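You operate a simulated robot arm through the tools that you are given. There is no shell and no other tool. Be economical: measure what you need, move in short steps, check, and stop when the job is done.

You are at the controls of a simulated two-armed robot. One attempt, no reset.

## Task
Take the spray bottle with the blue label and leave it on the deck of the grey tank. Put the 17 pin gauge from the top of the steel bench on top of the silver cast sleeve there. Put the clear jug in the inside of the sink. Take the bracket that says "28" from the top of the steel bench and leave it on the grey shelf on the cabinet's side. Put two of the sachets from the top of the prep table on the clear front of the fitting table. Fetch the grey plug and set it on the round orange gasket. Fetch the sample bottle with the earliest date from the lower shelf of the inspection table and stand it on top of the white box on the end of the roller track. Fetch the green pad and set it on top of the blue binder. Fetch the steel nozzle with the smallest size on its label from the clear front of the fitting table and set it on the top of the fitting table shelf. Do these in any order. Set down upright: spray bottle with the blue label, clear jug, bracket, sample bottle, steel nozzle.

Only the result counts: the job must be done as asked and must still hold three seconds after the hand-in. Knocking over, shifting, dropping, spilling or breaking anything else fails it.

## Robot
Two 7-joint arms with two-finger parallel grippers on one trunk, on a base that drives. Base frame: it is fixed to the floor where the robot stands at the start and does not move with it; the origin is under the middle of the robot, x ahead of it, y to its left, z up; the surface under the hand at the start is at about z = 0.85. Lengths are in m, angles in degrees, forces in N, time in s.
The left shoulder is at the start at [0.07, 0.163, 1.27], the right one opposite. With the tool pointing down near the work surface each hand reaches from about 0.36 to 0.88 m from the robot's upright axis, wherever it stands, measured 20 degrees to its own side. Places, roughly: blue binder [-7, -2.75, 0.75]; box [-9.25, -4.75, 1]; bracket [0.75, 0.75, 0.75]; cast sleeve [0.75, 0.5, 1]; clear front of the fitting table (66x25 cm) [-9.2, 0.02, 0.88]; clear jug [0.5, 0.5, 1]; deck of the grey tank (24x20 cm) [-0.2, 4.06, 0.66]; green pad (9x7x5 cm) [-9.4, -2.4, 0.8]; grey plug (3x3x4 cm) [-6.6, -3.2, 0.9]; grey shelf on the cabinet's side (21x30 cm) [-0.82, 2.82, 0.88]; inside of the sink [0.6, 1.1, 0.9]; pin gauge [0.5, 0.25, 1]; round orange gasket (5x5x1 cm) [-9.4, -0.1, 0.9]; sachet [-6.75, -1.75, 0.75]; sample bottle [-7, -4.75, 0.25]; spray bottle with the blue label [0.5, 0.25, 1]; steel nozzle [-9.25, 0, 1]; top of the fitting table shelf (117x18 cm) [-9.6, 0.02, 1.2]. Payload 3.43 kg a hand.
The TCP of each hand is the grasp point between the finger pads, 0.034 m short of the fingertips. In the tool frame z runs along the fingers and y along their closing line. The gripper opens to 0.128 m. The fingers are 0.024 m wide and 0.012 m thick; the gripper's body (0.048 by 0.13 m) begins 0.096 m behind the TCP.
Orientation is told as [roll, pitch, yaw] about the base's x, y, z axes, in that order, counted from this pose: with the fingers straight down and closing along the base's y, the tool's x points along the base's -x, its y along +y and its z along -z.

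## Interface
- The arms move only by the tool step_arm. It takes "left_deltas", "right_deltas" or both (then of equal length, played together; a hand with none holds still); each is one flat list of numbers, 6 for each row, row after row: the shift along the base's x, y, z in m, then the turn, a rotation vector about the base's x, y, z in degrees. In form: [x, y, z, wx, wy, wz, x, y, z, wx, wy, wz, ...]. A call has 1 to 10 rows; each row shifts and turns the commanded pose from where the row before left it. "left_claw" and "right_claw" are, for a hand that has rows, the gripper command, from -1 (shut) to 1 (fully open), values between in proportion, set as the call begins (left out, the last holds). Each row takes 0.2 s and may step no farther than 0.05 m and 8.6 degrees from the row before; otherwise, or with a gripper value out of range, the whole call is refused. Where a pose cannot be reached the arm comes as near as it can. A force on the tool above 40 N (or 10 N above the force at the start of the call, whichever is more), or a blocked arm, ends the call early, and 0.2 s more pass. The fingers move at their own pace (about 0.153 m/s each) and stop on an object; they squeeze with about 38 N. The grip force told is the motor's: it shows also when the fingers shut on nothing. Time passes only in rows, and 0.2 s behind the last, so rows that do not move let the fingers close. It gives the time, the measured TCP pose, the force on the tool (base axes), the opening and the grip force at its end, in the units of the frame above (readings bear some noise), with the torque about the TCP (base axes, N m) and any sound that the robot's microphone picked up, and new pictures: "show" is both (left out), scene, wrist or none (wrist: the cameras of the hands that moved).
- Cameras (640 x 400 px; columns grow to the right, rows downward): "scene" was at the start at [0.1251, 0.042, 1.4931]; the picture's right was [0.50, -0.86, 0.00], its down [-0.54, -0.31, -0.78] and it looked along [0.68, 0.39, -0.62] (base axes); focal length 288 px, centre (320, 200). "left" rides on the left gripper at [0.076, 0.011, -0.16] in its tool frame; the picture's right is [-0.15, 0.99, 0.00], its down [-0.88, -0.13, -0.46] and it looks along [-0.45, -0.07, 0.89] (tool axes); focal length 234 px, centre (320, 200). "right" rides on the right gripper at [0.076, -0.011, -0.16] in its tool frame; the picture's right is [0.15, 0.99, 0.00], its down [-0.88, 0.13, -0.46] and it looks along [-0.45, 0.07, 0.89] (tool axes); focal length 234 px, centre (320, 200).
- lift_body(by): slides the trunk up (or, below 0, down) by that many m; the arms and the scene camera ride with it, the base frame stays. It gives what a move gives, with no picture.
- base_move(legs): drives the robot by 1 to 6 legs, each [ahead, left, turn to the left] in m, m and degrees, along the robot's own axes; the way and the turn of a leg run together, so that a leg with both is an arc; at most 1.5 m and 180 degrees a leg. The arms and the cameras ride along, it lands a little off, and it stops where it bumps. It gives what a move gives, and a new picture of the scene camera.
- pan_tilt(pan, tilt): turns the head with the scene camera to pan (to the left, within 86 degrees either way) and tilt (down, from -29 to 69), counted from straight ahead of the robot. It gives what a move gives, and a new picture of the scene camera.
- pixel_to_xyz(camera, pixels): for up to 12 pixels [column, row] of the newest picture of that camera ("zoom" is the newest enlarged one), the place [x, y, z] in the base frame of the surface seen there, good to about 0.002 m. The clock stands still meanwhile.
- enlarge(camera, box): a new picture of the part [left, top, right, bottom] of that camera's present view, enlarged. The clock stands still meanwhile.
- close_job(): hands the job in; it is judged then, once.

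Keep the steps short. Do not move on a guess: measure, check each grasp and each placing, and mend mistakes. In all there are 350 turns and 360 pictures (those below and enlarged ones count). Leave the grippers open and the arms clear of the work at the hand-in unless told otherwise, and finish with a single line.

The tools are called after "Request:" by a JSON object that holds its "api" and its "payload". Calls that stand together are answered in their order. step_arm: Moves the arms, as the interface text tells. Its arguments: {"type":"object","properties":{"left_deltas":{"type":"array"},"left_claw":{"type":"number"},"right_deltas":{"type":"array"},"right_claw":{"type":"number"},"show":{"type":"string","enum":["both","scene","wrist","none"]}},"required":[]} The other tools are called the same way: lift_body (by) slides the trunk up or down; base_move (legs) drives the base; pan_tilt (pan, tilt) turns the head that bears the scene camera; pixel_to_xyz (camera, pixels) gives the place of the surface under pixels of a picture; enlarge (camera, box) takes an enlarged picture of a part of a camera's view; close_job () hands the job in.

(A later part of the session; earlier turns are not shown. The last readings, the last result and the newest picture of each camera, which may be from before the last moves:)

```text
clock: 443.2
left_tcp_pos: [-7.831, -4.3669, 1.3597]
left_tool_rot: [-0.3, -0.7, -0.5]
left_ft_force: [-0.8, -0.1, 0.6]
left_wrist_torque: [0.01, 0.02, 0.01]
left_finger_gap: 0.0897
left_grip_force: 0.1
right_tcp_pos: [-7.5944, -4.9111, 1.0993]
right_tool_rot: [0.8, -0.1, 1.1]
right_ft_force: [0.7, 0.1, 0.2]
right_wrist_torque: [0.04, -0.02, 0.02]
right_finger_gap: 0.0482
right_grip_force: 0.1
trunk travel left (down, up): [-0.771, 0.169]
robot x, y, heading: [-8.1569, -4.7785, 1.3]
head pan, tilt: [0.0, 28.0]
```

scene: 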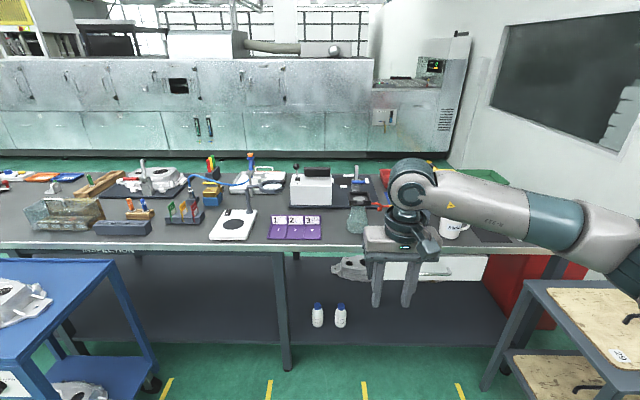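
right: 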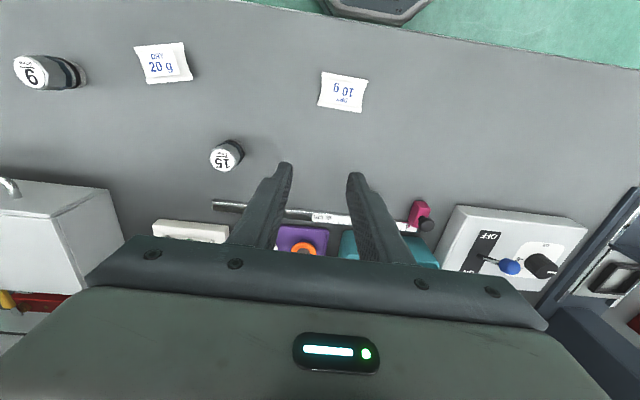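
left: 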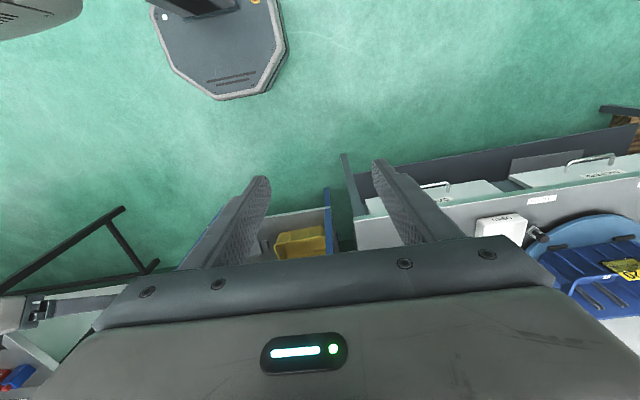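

I lower the trunk by 0.4 for a view under the table.

Request:
{"api": "lift_body", "payload": {"by": -0.4}}

Request:
{"api": "pan_tilt", "payload": {"pan": -5, "tilt": 32}}

```text
clock: 447.0
left_tcp_pos: [-7.831, -4.3662, 0.9596]
left_tool_rot: [-0.2, -0.8, -0.6]
left_ft_force: [-0.7, -0.1, 0.3]
left_wrist_torque: [0.03, 0.06, -0.03]
left_finger_gap: 0.0894
left_grip_force: 0.1
right_tcp_pos: [-7.5936, -4.9117, 0.6997]
right_tool_rot: [0.8, 0.0, 1.1]
right_ft_force: [-0.2, 0.6, -0.8]
right_wrist_torque: [0.02, 0.01, 0.0]
right_finger_gap: 0.0478
right_grip_force: 0.0
trunk travel left (down, up): [-0.371, 0.569]
robot x, y, heading: [-8.1575, -4.7832, 0.7]
head pan, tilt: [0.0, 28.0]
```

```text
clock: 447.7
left_tcp_pos: [-7.8317, -4.367, 0.96]
left_tool_rot: [-0.1, -0.8, -0.6]
left_ft_force: [0.2, -0.2, -0.6]
left_wrist_torque: [0.02, -0.01, 0.02]
left_finger_gap: 0.0896
left_grip_force: 0.1
right_tcp_pos: [-7.5934, -4.9119, 0.6995]
right_tool_rot: [0.8, 0.0, 1.1]
right_ft_force: [0.1, -0.5, -1.1]
right_wrist_torque: [-0.01, 0.01, 0.01]
right_finger_gap: 0.0482
right_grip_force: 0.1
trunk travel left (down, up): [-0.371, 0.569]
robot x, y, heading: [-8.1575, -4.7789, 1.0]
head pan, tilt: [-5.0, 32.0]
```

scene: 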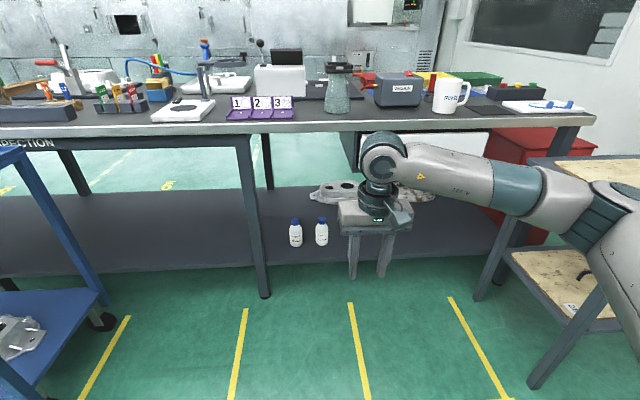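

24 FEB is earliest so far. I tilt the right hand forward 45° (−y rotation at this heading), open it, shift it right to reveal the shelf behind, and measure.

Request:
{"api": "step_arm", "payload": {"right_deltas": [-0.01, -0.02, 0, 0, -7.5, 0, -0.01, -0.02, 0, 0, -7.5, 0, -0.01, -0.02, 0, 0, -7.5, 0, -0.01, -0.02, 0, 0, -7.5, 0, 0, -0.02, 0, 0, -7.5, 0, 0, -0.02, 0, 0, -7.5, 0], "right_claw": 0.33, "show": "both"}}

Request:
{"api": "pixel_to_xyz", "payload": {"camera": "scene", "pixels": [[295, 240], [321, 238], [321, 219], [321, 228], [321, 246], [260, 200], [350, 262], [300, 275], [200, 225], [300, 265]]}}

```text
clock: 449.1
left_tcp_pos: [-7.8329, -4.3666, 0.9608]
left_tool_rot: [0.0, -0.9, -0.4]
left_ft_force: [0.1, -0.4, 0.5]
left_wrist_torque: [0.03, 0.0, 0.06]
left_finger_gap: 0.0896
left_grip_force: 0.1
right_tcp_pos: [-7.6038, -5.0331, 0.6985]
right_tool_rot: [-0.3, -45.1, 1.6]
right_ft_force: [0.5, -1.3, -0.5]
right_wrist_torque: [0.01, -0.03, -0.03]
right_finger_gap: 0.0849
right_grip_force: 0.1
right hand out of reach, approached as far as the arm can: row 5, 6
trunk travel left (down, up): [-0.371, 0.569]
robot x, y, heading: [-8.1524, -4.7781, 1.2]
head pan, tilt: [-5.0, 32.0]
```

scene: 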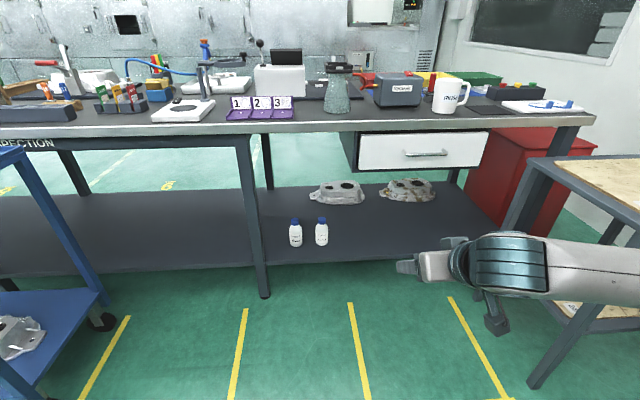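
right: 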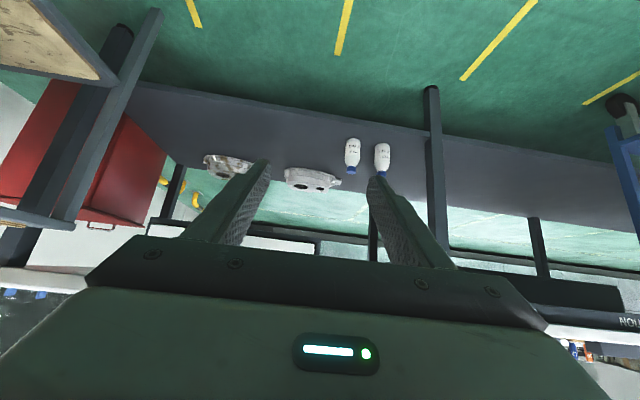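

```text
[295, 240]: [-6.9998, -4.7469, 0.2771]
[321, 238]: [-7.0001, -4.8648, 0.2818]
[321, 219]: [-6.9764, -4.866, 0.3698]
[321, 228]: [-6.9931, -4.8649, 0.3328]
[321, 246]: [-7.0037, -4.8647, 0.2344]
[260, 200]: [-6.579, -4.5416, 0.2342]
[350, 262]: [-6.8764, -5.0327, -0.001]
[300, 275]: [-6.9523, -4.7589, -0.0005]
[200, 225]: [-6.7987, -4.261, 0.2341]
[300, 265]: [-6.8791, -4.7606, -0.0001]
```

Only two bottles: 24 FEB (right one, axis ≈(−6.978,−4.865)) is the earliest. I check the right elbow's position against the small table on the right.

Request:
{"api": "pixel_to_xyz", "payload": {"camera": "scene", "pixels": [[630, 270], [560, 265], [510, 265], [590, 175], [530, 165], [545, 370], [480, 300], [500, 325]]}}

Request:
{"api": "pan_tilt", "payload": {"pan": -45, "tilt": 35}}

```text
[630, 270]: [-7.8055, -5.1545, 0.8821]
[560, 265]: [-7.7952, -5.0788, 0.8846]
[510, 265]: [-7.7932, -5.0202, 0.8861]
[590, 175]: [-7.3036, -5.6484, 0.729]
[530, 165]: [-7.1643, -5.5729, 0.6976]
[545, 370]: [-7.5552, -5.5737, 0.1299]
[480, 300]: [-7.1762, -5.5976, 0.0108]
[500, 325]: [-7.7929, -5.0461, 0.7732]
```

```text
clock: 450.2
left_tcp_pos: [-7.8323, -4.3667, 0.9604]
left_tool_rot: [-0.2, -0.7, -0.5]
left_ft_force: [0.6, -0.2, 0.5]
left_wrist_torque: [-0.01, 0.01, 0.0]
left_finger_gap: 0.0893
left_grip_force: 0.0
right_tcp_pos: [-7.604, -5.0331, 0.6986]
right_tool_rot: [-0.3, -44.9, 1.7]
right_ft_force: [1.2, 0.3, -0.4]
right_wrist_torque: [0.0, 0.0, -0.02]
right_finger_gap: 0.0853
right_grip_force: 0.1
trunk travel left (down, up): [-0.371, 0.569]
robot x, y, heading: [-8.1581, -4.7769, 0.8]
head pan, tilt: [-45.0, 35.0]
```

scene: 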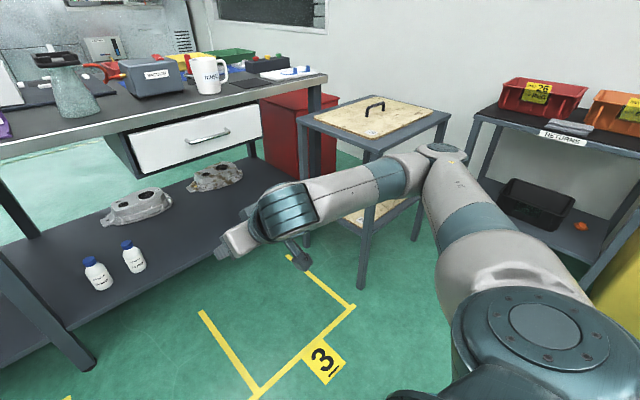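

The small table begins at y −5.57, clear of the elbow. I drive 0.44 ahead and 0.06 left.

Request:
{"api": "pixel_to_xyz", "payload": {"camera": "scene", "pixels": [[440, 155], [470, 160], [400, 165], [365, 150]]}}

Request:
{"api": "base_move", "payload": {"legs": [[0.42, 0.06, -0.5]]}}

Request:
{"api": "step_arm", "payload": {"right_deltas": [0, 0.04, 0, 0, 0, -0.5, 0, 0.04, 0, 0, 0, -0.5, 0, 0.04, 0, 0, 0, -0.5], "show": "both"}}

```text
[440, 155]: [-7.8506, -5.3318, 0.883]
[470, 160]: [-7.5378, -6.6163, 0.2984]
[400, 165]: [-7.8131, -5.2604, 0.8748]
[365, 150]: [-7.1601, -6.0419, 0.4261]
```

```text
clock: 452.7
left_tcp_pos: [-7.4138, -4.3059, 0.9599]
left_tool_rot: [-0.3, -0.7, -1.0]
left_ft_force: [-0.4, 0.6, -0.6]
left_wrist_torque: [-0.02, 0.05, -0.02]
left_finger_gap: 0.0897
left_grip_force: 0.1
right_tcp_pos: [-7.1928, -4.9739, 0.6986]
right_tool_rot: [-0.2, -44.9, 1.1]
right_ft_force: [0.8, -0.5, -0.2]
right_wrist_torque: [-0.02, -0.02, 0.01]
right_finger_gap: 0.0852
right_grip_force: 0.0
trunk travel left (down, up): [-0.371, 0.569]
robot x, y, heading: [-7.7438, -4.7151, 0.7]
head pan, tilt: [-45.0, 35.0]
```

scene: 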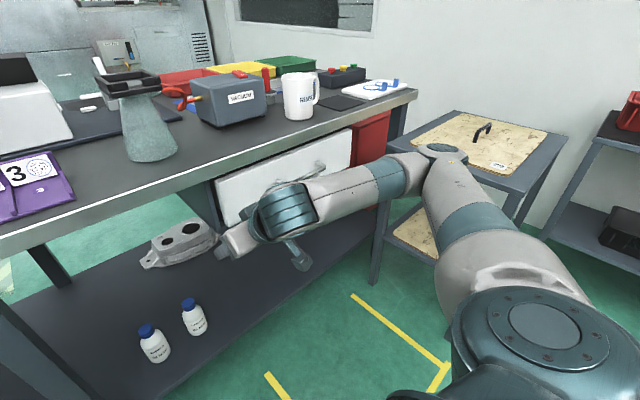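

```text
clock: 453.5
left_tcp_pos: [-7.4142, -4.3038, 0.9596]
left_tool_rot: [-0.2, -0.8, -0.9]
left_ft_force: [-0.3, 0.1, -0.3]
left_wrist_torque: [0.01, 0.03, 0.01]
left_finger_gap: 0.0896
left_grip_force: 0.0
right_tcp_pos: [-7.1906, -4.8572, 0.6986]
right_tool_rot: [-0.4, -45.0, -0.4]
right_ft_force: [0.9, -0.7, 0.2]
right_wrist_torque: [-0.03, -0.02, 0.03]
right_finger_gap: 0.0849
right_grip_force: 0.1
trunk travel left (down, up): [-0.371, 0.569]
robot x, y, heading: [-7.743, -4.7134, 0.3]
head pan, tilt: [-45.0, 35.0]
```

scene: 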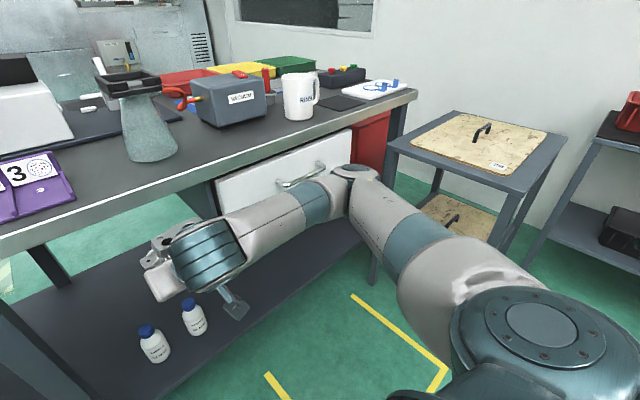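
right: 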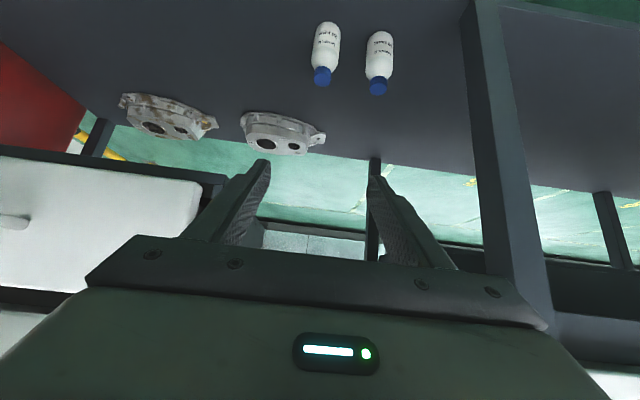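

I measure the forearm and drawer positions before going lower.

Request:
{"api": "pixel_to_xyz", "payload": {"camera": "scene", "pixels": [[355, 172], [310, 200], [260, 225], [210, 240], [175, 270], [320, 172], [285, 180], [250, 210], [340, 135], [190, 260]]}}

Request:
{"api": "pixel_to_xyz", "payload": {"camera": "right", "pixels": [[327, 50], [322, 75], [380, 55], [378, 85], [330, 25], [350, 130], [300, 100]]}}

```text
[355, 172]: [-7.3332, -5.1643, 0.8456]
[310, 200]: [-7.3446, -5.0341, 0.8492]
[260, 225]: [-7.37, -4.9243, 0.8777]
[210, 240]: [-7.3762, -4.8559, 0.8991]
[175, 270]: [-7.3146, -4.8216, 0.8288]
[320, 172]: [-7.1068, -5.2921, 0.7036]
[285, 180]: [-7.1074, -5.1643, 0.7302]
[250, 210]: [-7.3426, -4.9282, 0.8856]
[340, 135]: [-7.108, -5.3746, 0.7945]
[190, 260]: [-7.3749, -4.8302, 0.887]
```

```text
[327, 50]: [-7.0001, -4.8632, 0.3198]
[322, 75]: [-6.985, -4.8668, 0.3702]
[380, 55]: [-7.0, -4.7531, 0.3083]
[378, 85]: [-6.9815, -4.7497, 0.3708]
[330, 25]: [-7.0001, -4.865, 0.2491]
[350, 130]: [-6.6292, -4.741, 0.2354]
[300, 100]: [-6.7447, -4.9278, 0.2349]
```

Plan: trunk down 0.27, then forward, then along the tool direction to the bottle. First the trunk.

Request:
{"api": "lift_body", "payload": {"by": -0.27}}

Request:
{"api": "step_arm", "payload": {"right_deltas": [0.03, -0.004, 0, 0, 0, 0, 0.03, -0.004, 0, 0, 0, 0], "show": "both"}}

```text
clock: 456.3
left_tcp_pos: [-7.4157, -4.305, 0.6895]
left_tool_rot: [-0.2, -0.8, -1.1]
left_ft_force: [-0.8, 0.4, -0.4]
left_wrist_torque: [0.02, 0.01, 0.0]
left_finger_gap: 0.0897
left_grip_force: 0.0
right_tcp_pos: [-7.1923, -4.8563, 0.4283]
right_tool_rot: [-0.3, -44.8, -0.3]
right_ft_force: [0.6, 0.2, 0.5]
right_wrist_torque: [0.01, -0.03, -0.01]
right_finger_gap: 0.0853
right_grip_force: 0.0
trunk travel left (down, up): [-0.101, 0.839]
robot x, y, heading: [-7.7377, -4.7131, 0.5]
head pan, tilt: [-45.0, 35.0]
```

```text
clock: 456.9
left_tcp_pos: [-7.4141, -4.3048, 0.6913]
left_tool_rot: [-0.2, -0.8, -1.1]
left_ft_force: [0.2, 0.0, 0.0]
left_wrist_torque: [-0.01, 0.01, -0.02]
left_finger_gap: 0.0896
left_grip_force: 0.1
right_tcp_pos: [-7.1333, -4.8646, 0.428]
right_tool_rot: [-0.2, -44.9, -0.4]
right_ft_force: [-0.4, -1.4, -0.2]
right_wrist_torque: [0.0, 0.02, 0.0]
right_finger_gap: 0.0851
right_grip_force: 0.1
trunk travel left (down, up): [-0.101, 0.839]
robot x, y, heading: [-7.7408, -4.7168, 0.3]
head pan, tilt: [-45.0, 35.0]
```

scene: 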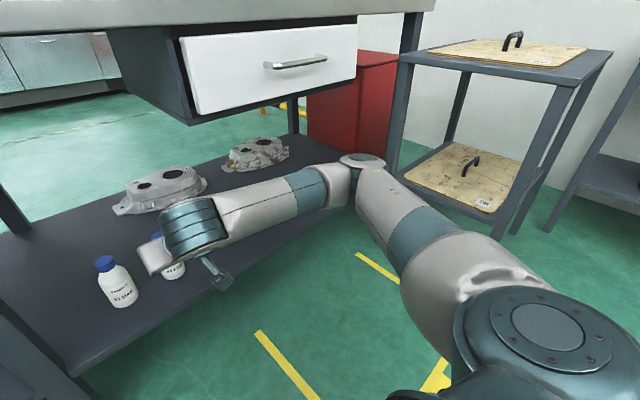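
right: 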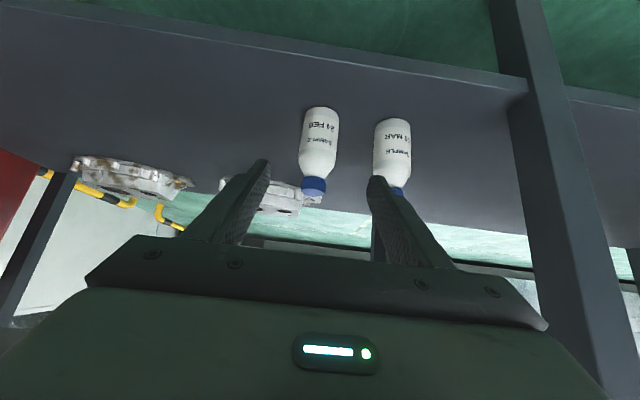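

Bottle 24 FEB is centred. I narrow the fingers to 0.07 and go in along the tool direction, most of the way.

Request:
{"api": "step_arm", "payload": {"right_deltas": [0.03, 0, -0.03, 0, 0, 0, 0.03, 0, -0.03, 0, 0, 0, 0.03, 0, -0.03, 0, 0, 0], "right_claw": 0.12, "show": "both"}}

```text
clock: 457.7
left_tcp_pos: [-7.4152, -4.3063, 0.6904]
left_tool_rot: [-0.1, -0.8, -1.0]
left_ft_force: [-0.1, 0.2, -0.9]
left_wrist_torque: [0.04, -0.03, 0.0]
left_finger_gap: 0.0897
left_grip_force: 0.1
right_tcp_pos: [-7.0405, -4.8636, 0.3362]
right_tool_rot: [-0.4, -44.8, -0.4]
right_ft_force: [-0.3, -0.3, 0.5]
right_wrist_torque: [-0.02, -0.04, 0.03]
right_finger_gap: 0.0716
right_grip_force: 0.1
trunk travel left (down, up): [-0.101, 0.839]
robot x, y, heading: [-7.7468, -4.7142, 0.4]
head pan, tilt: [-45.0, 35.0]
```

scene: 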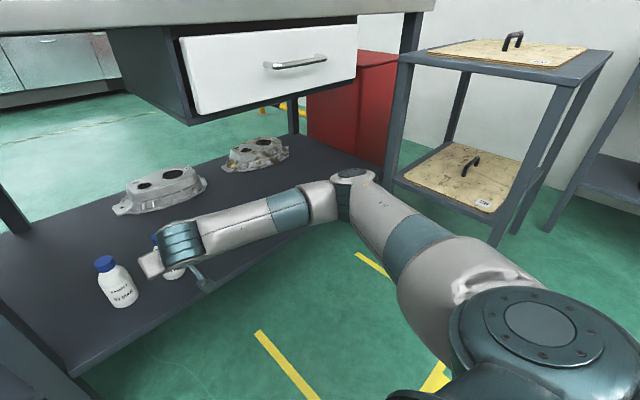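
right: 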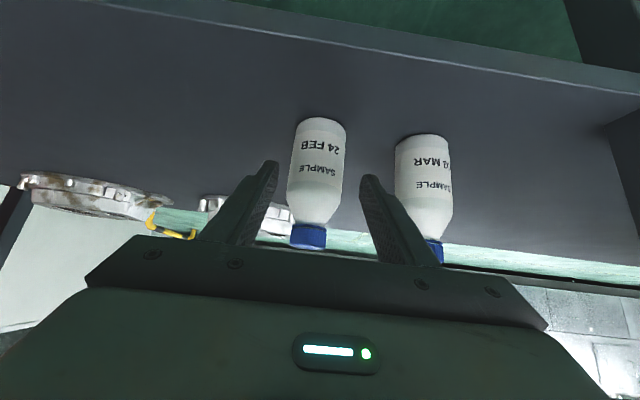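

Continuing the last 5 cm.

Request:
{"api": "step_arm", "payload": {"right_deltas": [0.025, -0.001, -0.018, 0, 0, 0, 0.025, -0.001, -0.018, 0, 0, 0], "show": "wrist"}}

```text
clock: 458.3
left_tcp_pos: [-7.4142, -4.3056, 0.6891]
left_tool_rot: [-0.1, -0.7, -1.0]
left_ft_force: [-0.1, 0.0, 0.1]
left_wrist_torque: [0.0, -0.02, 0.01]
left_finger_gap: 0.0896
left_grip_force: 0.0
right_tcp_pos: [-6.9916, -4.8652, 0.3001]
right_tool_rot: [-0.4, -44.8, -0.3]
right_ft_force: [0.0, 0.3, 0.6]
right_wrist_torque: [-0.01, -0.01, 0.01]
right_finger_gap: 0.0716
right_grip_force: 0.1
trunk travel left (down, up): [-0.101, 0.839]
robot x, y, heading: [-7.7435, -4.7183, 0.4]
head pan, tilt: [-45.0, 35.0]
```

right: 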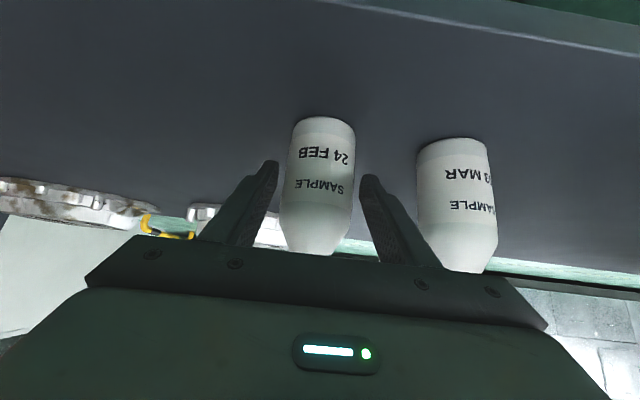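

The 24 FEB bottle is between the fingers. I close and lift 3 cm.

Request:
{"api": "step_arm", "payload": {"right_deltas": [0.003, 0, 0, 0, 0, 0, 0, 0, 0, 0, 0, 0, 0, 0, 0, 0, 0, 0, 0, 0, 0.015, 0, 0, 0, 0, 0, 0.02, 0, 0, 0], "right_claw": -1, "show": "both"}}

```text
clock: 459.5
left_tcp_pos: [-7.4141, -4.306, 0.6907]
left_tool_rot: [-0.2, -0.7, -1.0]
left_ft_force: [0.3, 0.3, 0.2]
left_wrist_torque: [-0.02, 0.01, 0.0]
left_finger_gap: 0.0897
left_grip_force: 0.1
right_tcp_pos: [-6.9901, -4.8658, 0.3351]
right_tool_rot: [-0.4, -44.8, -0.4]
right_ft_force: [1.1, 0.2, -2.7]
right_wrist_torque: [-0.04, 0.03, 0.0]
right_finger_gap: 0.0565
right_grip_force: 37.7
trunk travel left (down, up): [-0.101, 0.839]
robot x, y, heading: [-7.745, -4.7133, 0.4]
head pan, tilt: [-45.0, 35.0]
```

scene: 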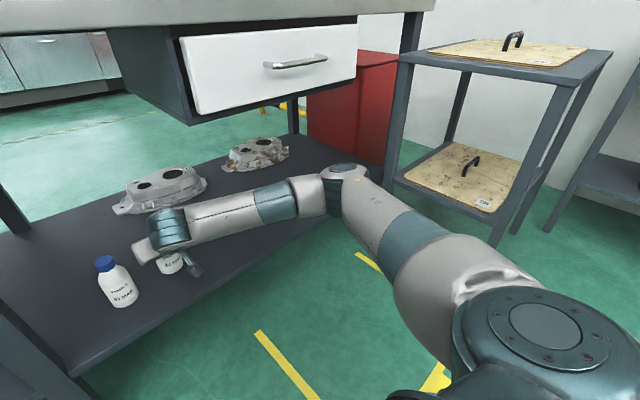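
right: 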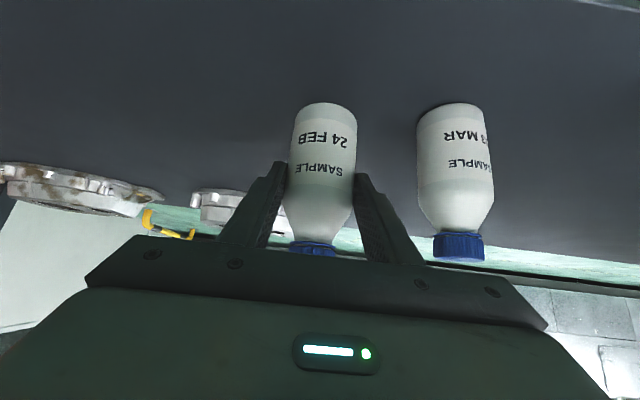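

Held (gap 0.0565). I withdraw backward, then drive back and raise the trunk.

Request:
{"api": "step_arm", "payload": {"right_deltas": [-0.03, 0, 0.02, 0, 0, 0, -0.035, 0, 0.02, 0, 0, 0, -0.04, 0, 0.015, 0, 0, 0, -0.04, 0, 0.015, 0, 0, 0, -0.04, 0, 0.01, 0, 0, 0], "show": "wrist"}}

Request:
{"api": "base_move", "payload": {"legs": [[-0.5, 0, 0]]}}

Request:
{"api": "lift_body", "payload": {"by": 0.4}}

Request:
{"api": "lift_body", "payload": {"by": 0.3}}

```text
clock: 460.7
left_tcp_pos: [-7.4153, -4.3042, 0.6906]
left_tool_rot: [-0.2, -0.7, -1.0]
left_ft_force: [0.1, -0.7, 0.1]
left_wrist_torque: [-0.01, 0.02, 0.02]
left_finger_gap: 0.0894
left_grip_force: 0.1
right_tcp_pos: [-7.1747, -4.8632, 0.4146]
right_tool_rot: [-0.3, -44.9, -0.4]
right_ft_force: [0.9, -0.2, -3.6]
right_wrist_torque: [-0.03, 0.06, 0.0]
right_finger_gap: 0.0566
right_grip_force: 38.0
trunk travel left (down, up): [-0.101, 0.839]
robot x, y, heading: [-7.742, -4.7128, 0.6]
head pan, tilt: [-45.0, 35.0]
```

right: 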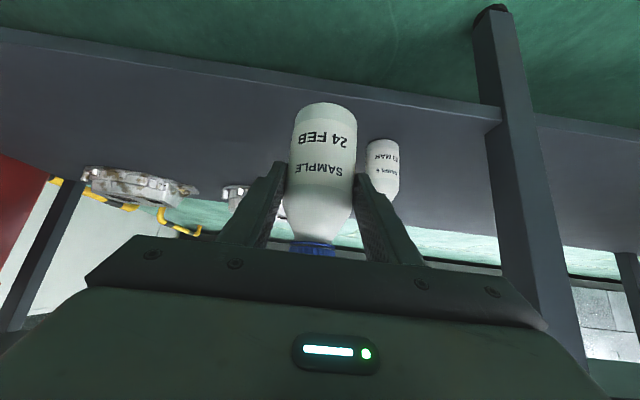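

```text
clock: 463.6
left_tcp_pos: [-7.9167, -4.3086, 0.69]
left_tool_rot: [-0.2, -0.6, -0.8]
left_ft_force: [0.5, 0.5, 0.4]
left_wrist_torque: [0.01, 0.02, -0.02]
left_finger_gap: 0.0898
left_grip_force: 0.0
right_tcp_pos: [-7.6715, -4.8636, 0.4151]
right_tool_rot: [-0.3, -45.0, 0.0]
right_ft_force: [0.0, 0.8, -2.0]
right_wrist_torque: [-0.02, 0.1, 0.02]
right_finger_gap: 0.0564
right_grip_force: 37.9
trunk travel left (down, up): [-0.101, 0.839]
robot x, y, heading: [-8.2418, -4.7191, 0.6]
head pan, tilt: [-45.0, 35.0]
```

scene: 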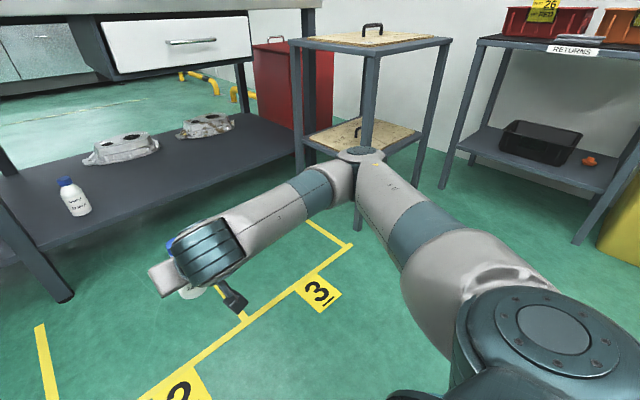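

```text
clock: 467.5
left_tcp_pos: [-7.9139, -4.3095, 1.0894]
left_tool_rot: [-0.2, -0.7, -0.7]
left_ft_force: [-0.8, 0.7, 0.1]
left_wrist_torque: [-0.01, -0.03, 0.01]
left_finger_gap: 0.0895
left_grip_force: 0.1
right_tcp_pos: [-7.6716, -4.8647, 0.8145]
right_tool_rot: [-0.3, -44.9, 0.0]
right_ft_force: [-0.1, 0.2, -3.3]
right_wrist_torque: [0.02, 0.05, 0.01]
right_finger_gap: 0.0568
right_grip_force: 38.1
trunk travel left (down, up): [-0.501, 0.439]
robot x, y, heading: [-8.2457, -4.7199, 0.9]
head pan, tilt: [-45.0, 35.0]
```

```text
clock: 470.5
left_tcp_pos: [-7.9148, -4.3092, 1.3908]
left_tool_rot: [-0.1, -0.8, -0.6]
left_ft_force: [0.0, -0.5, 0.5]
left_wrist_torque: [-0.01, 0.0, 0.02]
left_finger_gap: 0.0896
left_grip_force: 0.1
right_tcp_pos: [-7.6724, -4.8647, 1.1153]
right_tool_rot: [-0.4, -44.9, -0.1]
right_ft_force: [0.0, -0.1, -2.3]
right_wrist_torque: [0.01, 0.07, -0.04]
right_finger_gap: 0.0565
right_grip_force: 38.5
trunk travel left (down, up): [-0.801, 0.139]
robot x, y, heading: [-8.2406, -4.7207, 0.8]
head pan, tilt: [-45.0, 35.0]
```

I turn around (via north) to face the roller track.

Request:
{"api": "base_move", "payload": {"legs": [[0.05, 0, 0], [0, 0, 90], [0, 0, 89.5]]}}

Request:
{"api": "pan_tilt", "payload": {"pan": 10, "tilt": 38}}

```text
clock: 479.1
left_tcp_pos: [-8.514, -5.1309, 1.3904]
left_tool_rot: [-0.2, -0.6, 179.5]
left_ft_force: [-0.1, 0.2, -0.7]
left_wrist_torque: [0.0, 0.0, -0.03]
left_finger_gap: 0.0896
left_grip_force: 0.0
right_tcp_pos: [-8.7591, -4.5744, 1.1148]
right_tool_rot: [-0.3, -44.9, -180.1]
right_ft_force: [0.1, 0.4, -2.6]
right_wrist_torque: [0.01, -0.07, -0.02]
right_finger_gap: 0.0564
right_grip_force: 37.9
trunk travel left (down, up): [-0.801, 0.139]
robot x, y, heading: [-8.1917, -4.7171, -179.0]
head pan, tilt: [-45.0, 35.0]
```

scene: 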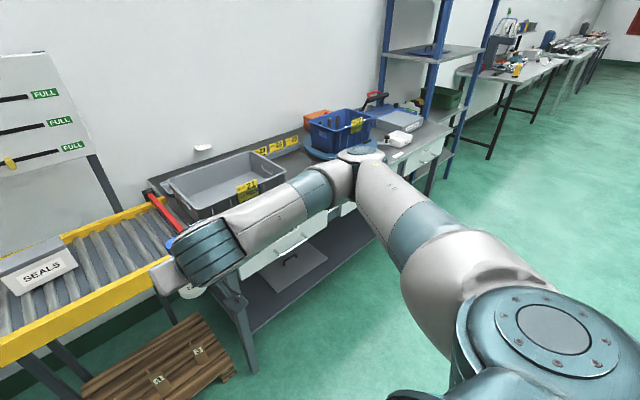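

```text
clock: 480.3
left_tcp_pos: [-8.5143, -5.1303, 1.3901]
left_tool_rot: [-0.1, -0.7, 179.4]
left_ft_force: [-0.7, -0.6, 1.7]
left_wrist_torque: [-0.03, -0.02, 0.01]
left_finger_gap: 0.0896
left_grip_force: 0.0
right_tcp_pos: [-8.76, -4.5756, 1.1154]
right_tool_rot: [-0.3, -44.9, -180.0]
right_ft_force: [-0.6, -0.4, -3.1]
right_wrist_torque: [0.02, -0.06, 0.01]
right_finger_gap: 0.0562
right_grip_force: 38.1
trunk travel left (down, up): [-0.801, 0.139]
robot x, y, heading: [-8.1888, -4.7166, -179.0]
head pan, tilt: [10.0, 38.0]
```

scene: 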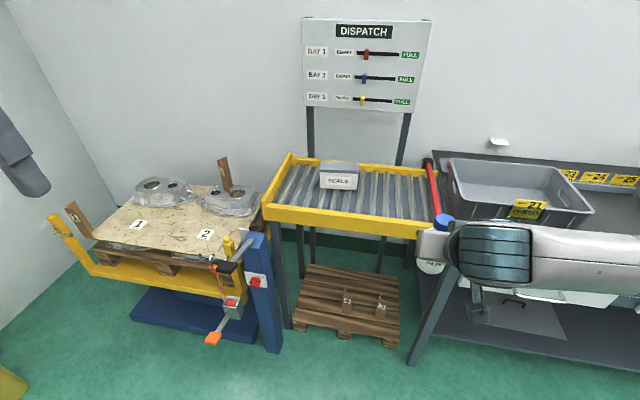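

I measure the lid again and obstacles near the floor (blue post, lever, pallet).

Request:
{"api": "pixel_to_xyz", "payload": {"camera": "scene", "pixels": [[339, 172], [325, 165], [354, 166], [324, 176], [355, 176], [263, 300], [213, 338], [345, 335], [275, 350], [300, 322], [390, 345], [330, 162]]}}

Request:
{"api": "enlarge", "payload": {"camera": "scene", "box": [300, 150, 380, 210]}}

```text
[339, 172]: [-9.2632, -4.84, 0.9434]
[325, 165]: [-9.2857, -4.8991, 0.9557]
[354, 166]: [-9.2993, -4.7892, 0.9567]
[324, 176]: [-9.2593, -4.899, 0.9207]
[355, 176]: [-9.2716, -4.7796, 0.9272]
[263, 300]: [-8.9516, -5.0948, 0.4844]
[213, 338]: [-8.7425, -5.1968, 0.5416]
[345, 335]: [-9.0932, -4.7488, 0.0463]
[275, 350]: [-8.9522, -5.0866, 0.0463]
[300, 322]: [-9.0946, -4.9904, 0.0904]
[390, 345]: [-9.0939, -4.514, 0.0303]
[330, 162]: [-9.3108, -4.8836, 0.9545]
```

```text
6.67 times, centred on (340, 180) of scene
```

zoom: 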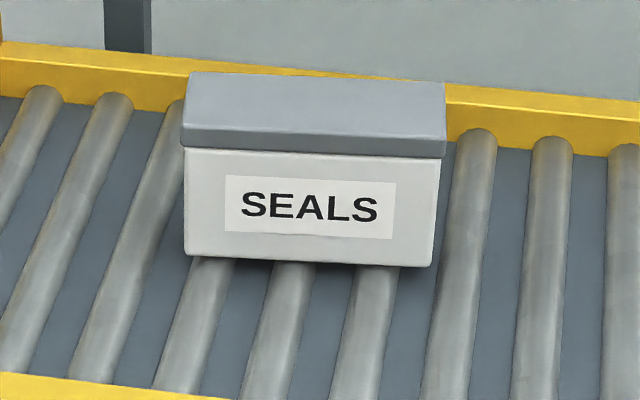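

Lid centre ≈(−9.30,−4.843), z 0.956. I drive 0.43 ahead, 0.08 left, away from the lever.

Request:
{"api": "base_move", "payload": {"legs": [[0.43, 0.08, -1]]}}

Request:
{"api": "step_arm", "payload": {"right_deltas": [0, -0.045, 0.02, 0, 0, 0, 0, -0.045, 0, 0, 0, 0, 0, -0.045, 0, 0, 0, 0, 0, -0.03, 0, 0, 0, 0], "show": "both"}}

```text
clock: 482.9
left_tcp_pos: [-8.9488, -5.2014, 1.3899]
left_tool_rot: [-0.1, -0.8, 178.1]
left_ft_force: [0.5, -0.2, 0.4]
left_wrist_torque: [-0.03, 0.01, 0.01]
left_finger_gap: 0.0895
left_grip_force: 0.1
right_tcp_pos: [-9.1799, -4.6403, 1.116]
right_tool_rot: [-0.3, -44.8, 178.6]
right_ft_force: [1.3, -0.1, -3.5]
right_wrist_torque: [-0.06, -0.08, 0.01]
right_finger_gap: 0.0562
right_grip_force: 38.3
trunk travel left (down, up): [-0.801, 0.139]
robot x, y, heading: [-8.6209, -4.7966, 179.7]
head pan, tilt: [10.0, 38.0]
```

scene: 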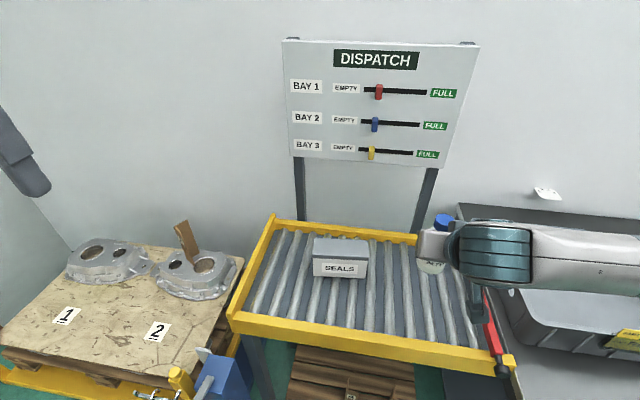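

```text
clock: 483.9
left_tcp_pos: [-8.9494, -5.2038, 1.3894]
left_tool_rot: [-0.3, -0.8, 178.0]
left_ft_force: [1.0, 0.0, 0.2]
left_wrist_torque: [0.05, -0.01, -0.05]
left_finger_gap: 0.0894
left_grip_force: 0.1
right_tcp_pos: [-9.1808, -4.8074, 1.1341]
right_tool_rot: [-0.5, -44.8, 178.7]
right_ft_force: [-0.1, -0.2, -3.1]
right_wrist_torque: [0.02, -0.04, -0.01]
right_finger_gap: 0.0563
right_grip_force: 38.0
trunk travel left (down, up): [-0.801, 0.139]
robot x, y, heading: [-8.613, -4.797, 179.4]
head pan, tilt: [10.0, 38.0]
```

scene: 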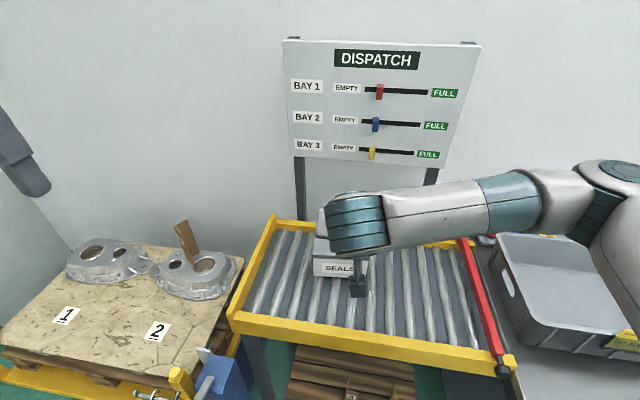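
right: 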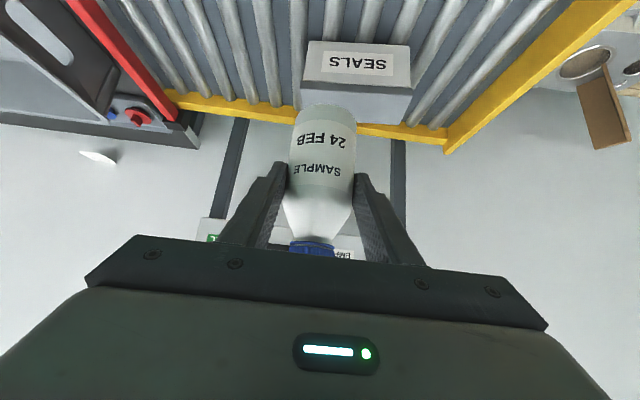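

I measure the lid from the wrist view.

Request:
{"api": "enlarge", "payload": {"camera": "right", "box": [280, 30, 430, 140]}}

Request:
{"api": "pixel_to_xyz", "payload": {"camera": "right", "pixels": [[312, 85], [405, 92], [360, 88], [405, 110], [375, 115], [392, 122], [308, 100], [380, 95]]}}

```text
3.64 times, centred on (355, 85) of right
```

zoom: 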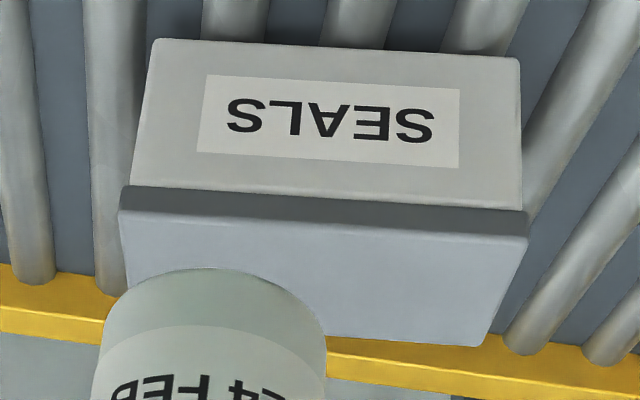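

```text
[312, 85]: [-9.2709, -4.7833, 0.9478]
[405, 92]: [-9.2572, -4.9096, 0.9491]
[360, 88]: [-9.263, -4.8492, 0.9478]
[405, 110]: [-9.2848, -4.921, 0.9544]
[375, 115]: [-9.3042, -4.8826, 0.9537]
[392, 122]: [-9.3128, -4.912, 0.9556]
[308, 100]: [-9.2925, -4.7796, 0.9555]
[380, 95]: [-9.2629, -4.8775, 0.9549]
```

Target: bottle axis over (−9.297,−4.848) → TCP (−9.2855,−4.848). I move over and lower to 1.04.

Request:
{"api": "step_arm", "payload": {"right_deltas": [-0.035, -0.0137, 0, 0, 0, 0, -0.035, -0.0137, 0, 0, 0, 0, -0.0347, -0.0132, 0, 0, 0, 0, 0, 0, -0.04, 0, 0, 0, 0, 0, -0.03, 0, 0, 0, 0, 0, -0.02, 0, 0, 0], "show": "both"}}

```text
clock: 485.3
left_tcp_pos: [-8.9487, -5.2022, 1.3904]
left_tool_rot: [-0.2, -0.7, 178.0]
left_ft_force: [0.7, 0.4, -0.1]
left_wrist_torque: [-0.02, 0.0, -0.02]
left_finger_gap: 0.0897
left_grip_force: 0.1
right_tcp_pos: [-9.2842, -4.8462, 1.0473]
right_tool_rot: [-0.4, -44.9, 178.6]
right_ft_force: [-0.3, 0.1, -2.3]
right_wrist_torque: [-0.04, -0.08, 0.0]
right_finger_gap: 0.0559
right_grip_force: 37.8
trunk travel left (down, up): [-0.801, 0.139]
robot x, y, heading: [-8.6145, -4.7997, 179.8]
head pan, tilt: [10.0, 38.0]
```

scene: 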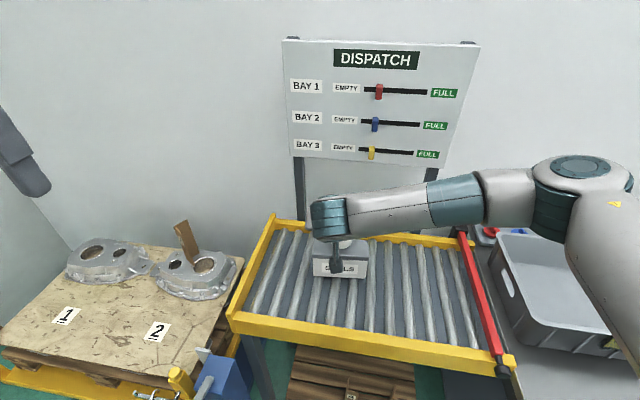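
right: 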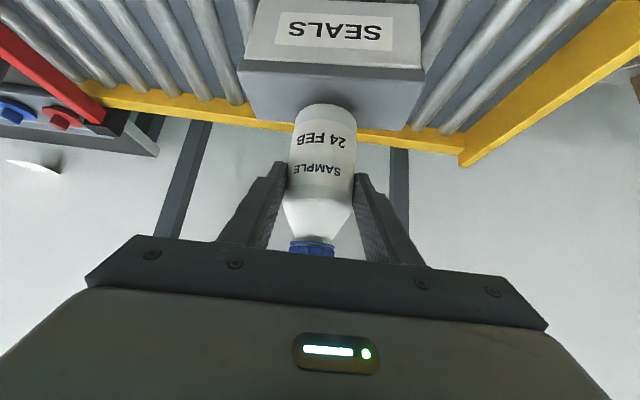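

I correct −0.004 in y and lower to near contact, then creep.

Request:
{"api": "step_arm", "payload": {"right_deltas": [-0.001, -0.004, -0.01, 0, 0, 0, 0, 0, -0.008, 0, 0, 0, 0, 0, -0.003, 0, 0, 0], "show": "wrist"}}

Request:
{"api": "enlarge", "payload": {"camera": "right", "box": [220, 40, 440, 180]}}

```text
clock: 486.1
left_tcp_pos: [-8.9466, -5.2023, 1.3913]
left_tool_rot: [-0.2, -0.9, 178.1]
left_ft_force: [0.2, 0.2, 0.3]
left_wrist_torque: [0.0, 0.0, -0.01]
left_finger_gap: 0.0894
left_grip_force: 0.0
right_tcp_pos: [-9.2843, -4.8502, 1.0292]
right_tool_rot: [-0.2, -45.3, 178.4]
right_ft_force: [-2.1, -1.8, 26.8]
right_wrist_torque: [-0.23, 0.77, -0.05]
right_finger_gap: 0.0564
right_grip_force: 38.5
trunk travel left (down, up): [-0.801, 0.139]
robot x, y, heading: [-8.6157, -4.7993, 179.5]
head pan, tilt: [10.0, 38.0]
```

right: 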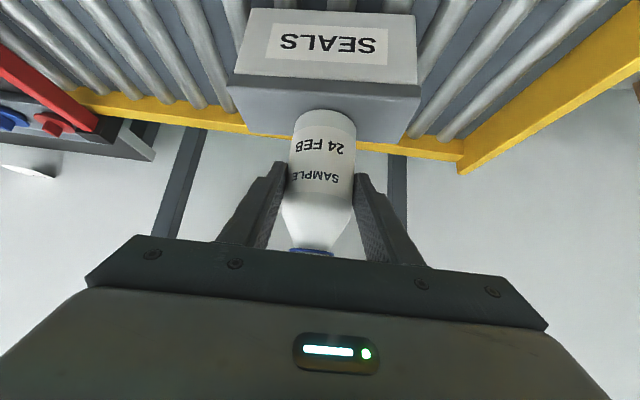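

```text
2.86 times, centred on (330, 110) of right
```

zoom: 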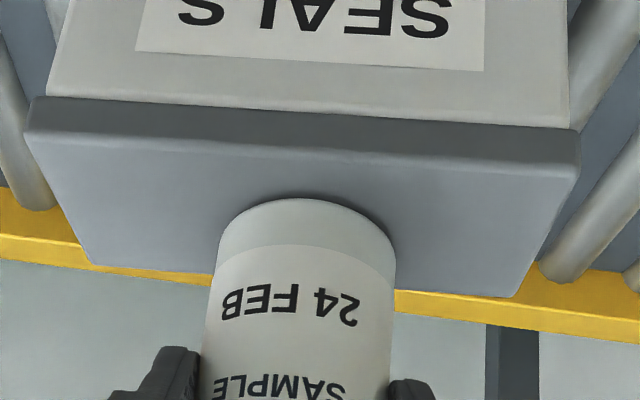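

Contact at 27 N, but I want to be sure the bottle's base is fully on the lid; I measure lid corners in this zoom.

Request:
{"api": "pixel_to_xyz", "payload": {"camera": "zoom", "pixels": [[45, 130], [560, 165], [505, 285], [100, 255], [450, 250], [160, 235], [480, 170], [300, 150], [230, 215], [300, 205], [380, 225]]}}

```text
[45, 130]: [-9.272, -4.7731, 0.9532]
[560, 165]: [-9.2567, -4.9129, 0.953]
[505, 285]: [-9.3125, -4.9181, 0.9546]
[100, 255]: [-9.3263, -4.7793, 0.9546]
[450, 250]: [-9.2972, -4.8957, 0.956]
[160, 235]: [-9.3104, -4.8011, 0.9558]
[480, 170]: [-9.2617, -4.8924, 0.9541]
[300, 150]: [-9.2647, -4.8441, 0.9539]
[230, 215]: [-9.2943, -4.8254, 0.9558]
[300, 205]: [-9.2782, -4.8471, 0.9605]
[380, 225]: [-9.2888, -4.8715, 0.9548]
```

The base sits ~1.2 cm too far back. I check the bottle's tilt from its near side, then shift.

Request:
{"api": "pixel_to_xyz", "payload": {"camera": "zoom", "pixels": [[305, 220], [303, 260], [301, 300], [298, 340], [295, 380]]}}

Request:
{"api": "step_arm", "payload": {"right_deltas": [0, 0, 0.008, 0, 0, 0, 0, 0, 0.006, 0, 0, 0, 0.006, 0, 0, 0, 0, 0, 0.006, 0, 0, 0, 0, 0], "show": "wrist"}}

```text
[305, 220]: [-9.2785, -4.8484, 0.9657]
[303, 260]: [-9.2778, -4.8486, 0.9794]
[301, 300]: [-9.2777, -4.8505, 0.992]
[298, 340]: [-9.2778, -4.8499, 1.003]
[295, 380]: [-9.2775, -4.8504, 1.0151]
```

```text
clock: 487.1
left_tcp_pos: [-8.9503, -5.2026, 1.3906]
left_tool_rot: [-0.2, -0.7, 178.0]
left_ft_force: [0.4, 0.7, -0.6]
left_wrist_torque: [0.02, -0.01, -0.01]
left_finger_gap: 0.0898
left_grip_force: 0.2
right_tcp_pos: [-9.2741, -4.851, 1.0376]
right_tool_rot: [-0.4, -44.7, 178.7]
right_ft_force: [-0.3, -0.6, -3.3]
right_wrist_torque: [0.0, -0.03, 0.01]
right_finger_gap: 0.0562
right_grip_force: 38.0
trunk travel left (down, up): [-0.801, 0.139]
robot x, y, heading: [-8.6164, -4.7977, 179.4]
head pan, tilt: [10.0, 38.0]
```

right: 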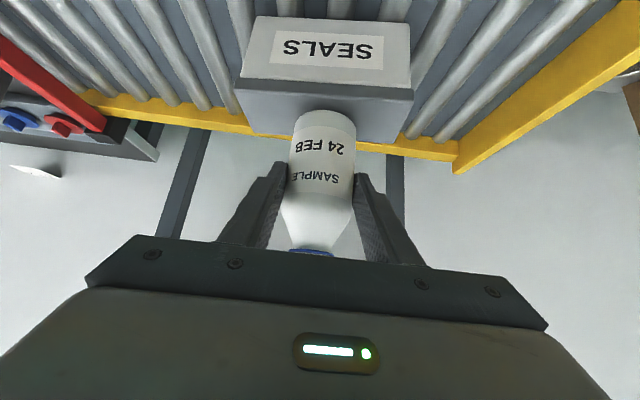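

The bottle is vertical; its axis is now at x≈−9.296 (lid centre −9.294). I lower gently.

Request:
{"api": "step_arm", "payload": {"right_deltas": [0, 0, -0.005, 0, 0, 0, 0, 0, -0.002, 0, 0, 0, 0, 0, -0.001, 0, 0, 0], "show": "none"}}

```text
clock: 487.9
left_tcp_pos: [-8.9489, -5.2032, 1.3898]
left_tool_rot: [-0.1, -0.9, 177.9]
left_ft_force: [-0.4, 0.4, 0.5]
left_wrist_torque: [-0.02, -0.02, 0.02]
left_finger_gap: 0.0897
left_grip_force: 0.1
right_tcp_pos: [-9.2742, -4.8515, 1.0293]
right_tool_rot: [-0.5, -44.8, 178.7]
right_ft_force: [-0.2, -0.5, -3.1]
right_wrist_torque: [-0.05, -0.05, 0.02]
right_finger_gap: 0.0559
right_grip_force: 38.1
trunk travel left (down, up): [-0.801, 0.139]
robot x, y, heading: [-8.6206, -4.8021, 179.7]
head pan, tilt: [10.0, 38.0]
```

Request:
{"api": "step_arm", "payload": {"right_deltas": [0, 0, -0.0015, 0, 0, 0, 0, 0, -0.0015, 0, 0, 0], "show": "wrist"}}

Request:
{"api": "enlarge", "payload": {"camera": "right", "box": [220, 40, 440, 180]}}

```text
clock: 488.5
left_tcp_pos: [-8.9491, -5.2024, 1.3915]
left_tool_rot: [-0.2, -0.9, 178.0]
left_ft_force: [0.3, 0.7, 0.3]
left_wrist_torque: [-0.02, -0.01, 0.0]
left_finger_gap: 0.0899
left_grip_force: 0.1
right_tcp_pos: [-9.2731, -4.8514, 1.0291]
right_tool_rot: [-0.2, -45.1, 178.7]
right_ft_force: [1.3, 0.2, 6.6]
right_wrist_torque: [-0.11, 0.32, -0.01]
right_finger_gap: 0.056
right_grip_force: 37.8
trunk travel left (down, up): [-0.801, 0.139]
robot x, y, heading: [-8.6163, -4.7973, 179.4]
head pan, tilt: [10.0, 38.0]
```

right: 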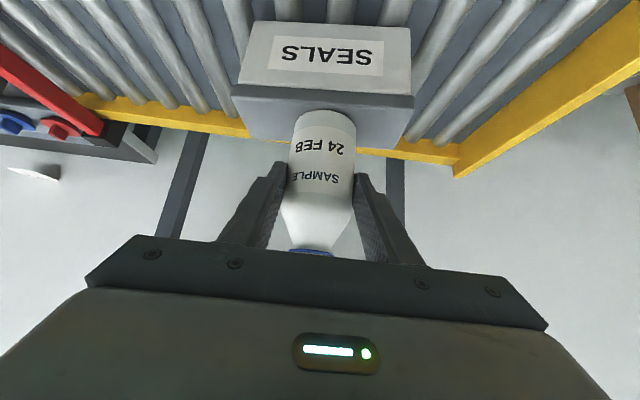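

```text
2.86 times, centred on (330, 110) of right
```

zoom: 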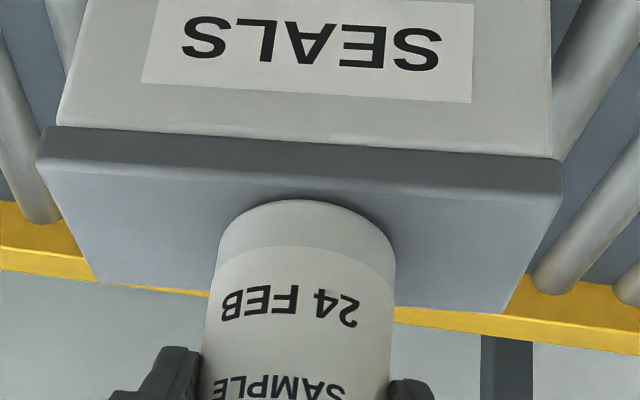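

Resting on the lid, inside its edges. I open the fingers.

Request:
{"api": "step_arm", "payload": {"right_deltas": [0, 0, 0, 0, 0, 0, 0, 0, 0, 0, 0, 0], "right_claw": 0.2, "show": "both"}}

Request:
{"api": "enlarge", "payload": {"camera": "right", "box": [220, 40, 440, 260]}}

```text
clock: 489.1
left_tcp_pos: [-8.9479, -5.2019, 1.3906]
left_tool_rot: [-0.2, -0.8, 178.0]
left_ft_force: [0.4, 0.0, 0.7]
left_wrist_torque: [0.02, 0.02, 0.0]
left_finger_gap: 0.0895
left_grip_force: 0.0
right_tcp_pos: [-9.2733, -4.8509, 1.0274]
right_tool_rot: [-0.2, -44.9, 178.8]
right_ft_force: [-0.3, -0.1, 0.3]
right_wrist_torque: [-0.04, -0.03, 0.05]
right_finger_gap: 0.0767
right_grip_force: 0.0
trunk travel left (down, up): [-0.801, 0.139]
robot x, y, heading: [-8.6126, -4.797, 179.6]
head pan, tilt: [10.0, 38.0]
```

scene: 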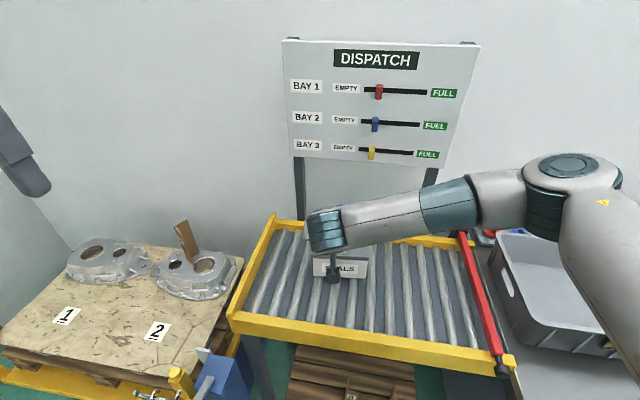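
right: 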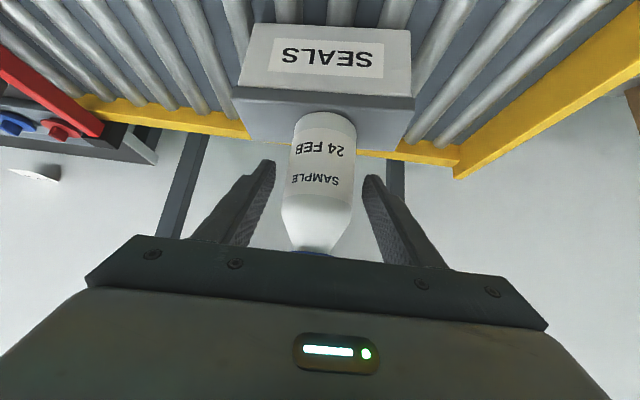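

```text
1.82 times, centred on (330, 150) of right
```

zoom: 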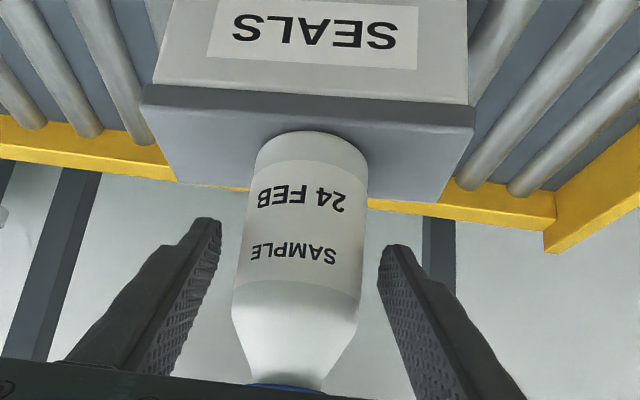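

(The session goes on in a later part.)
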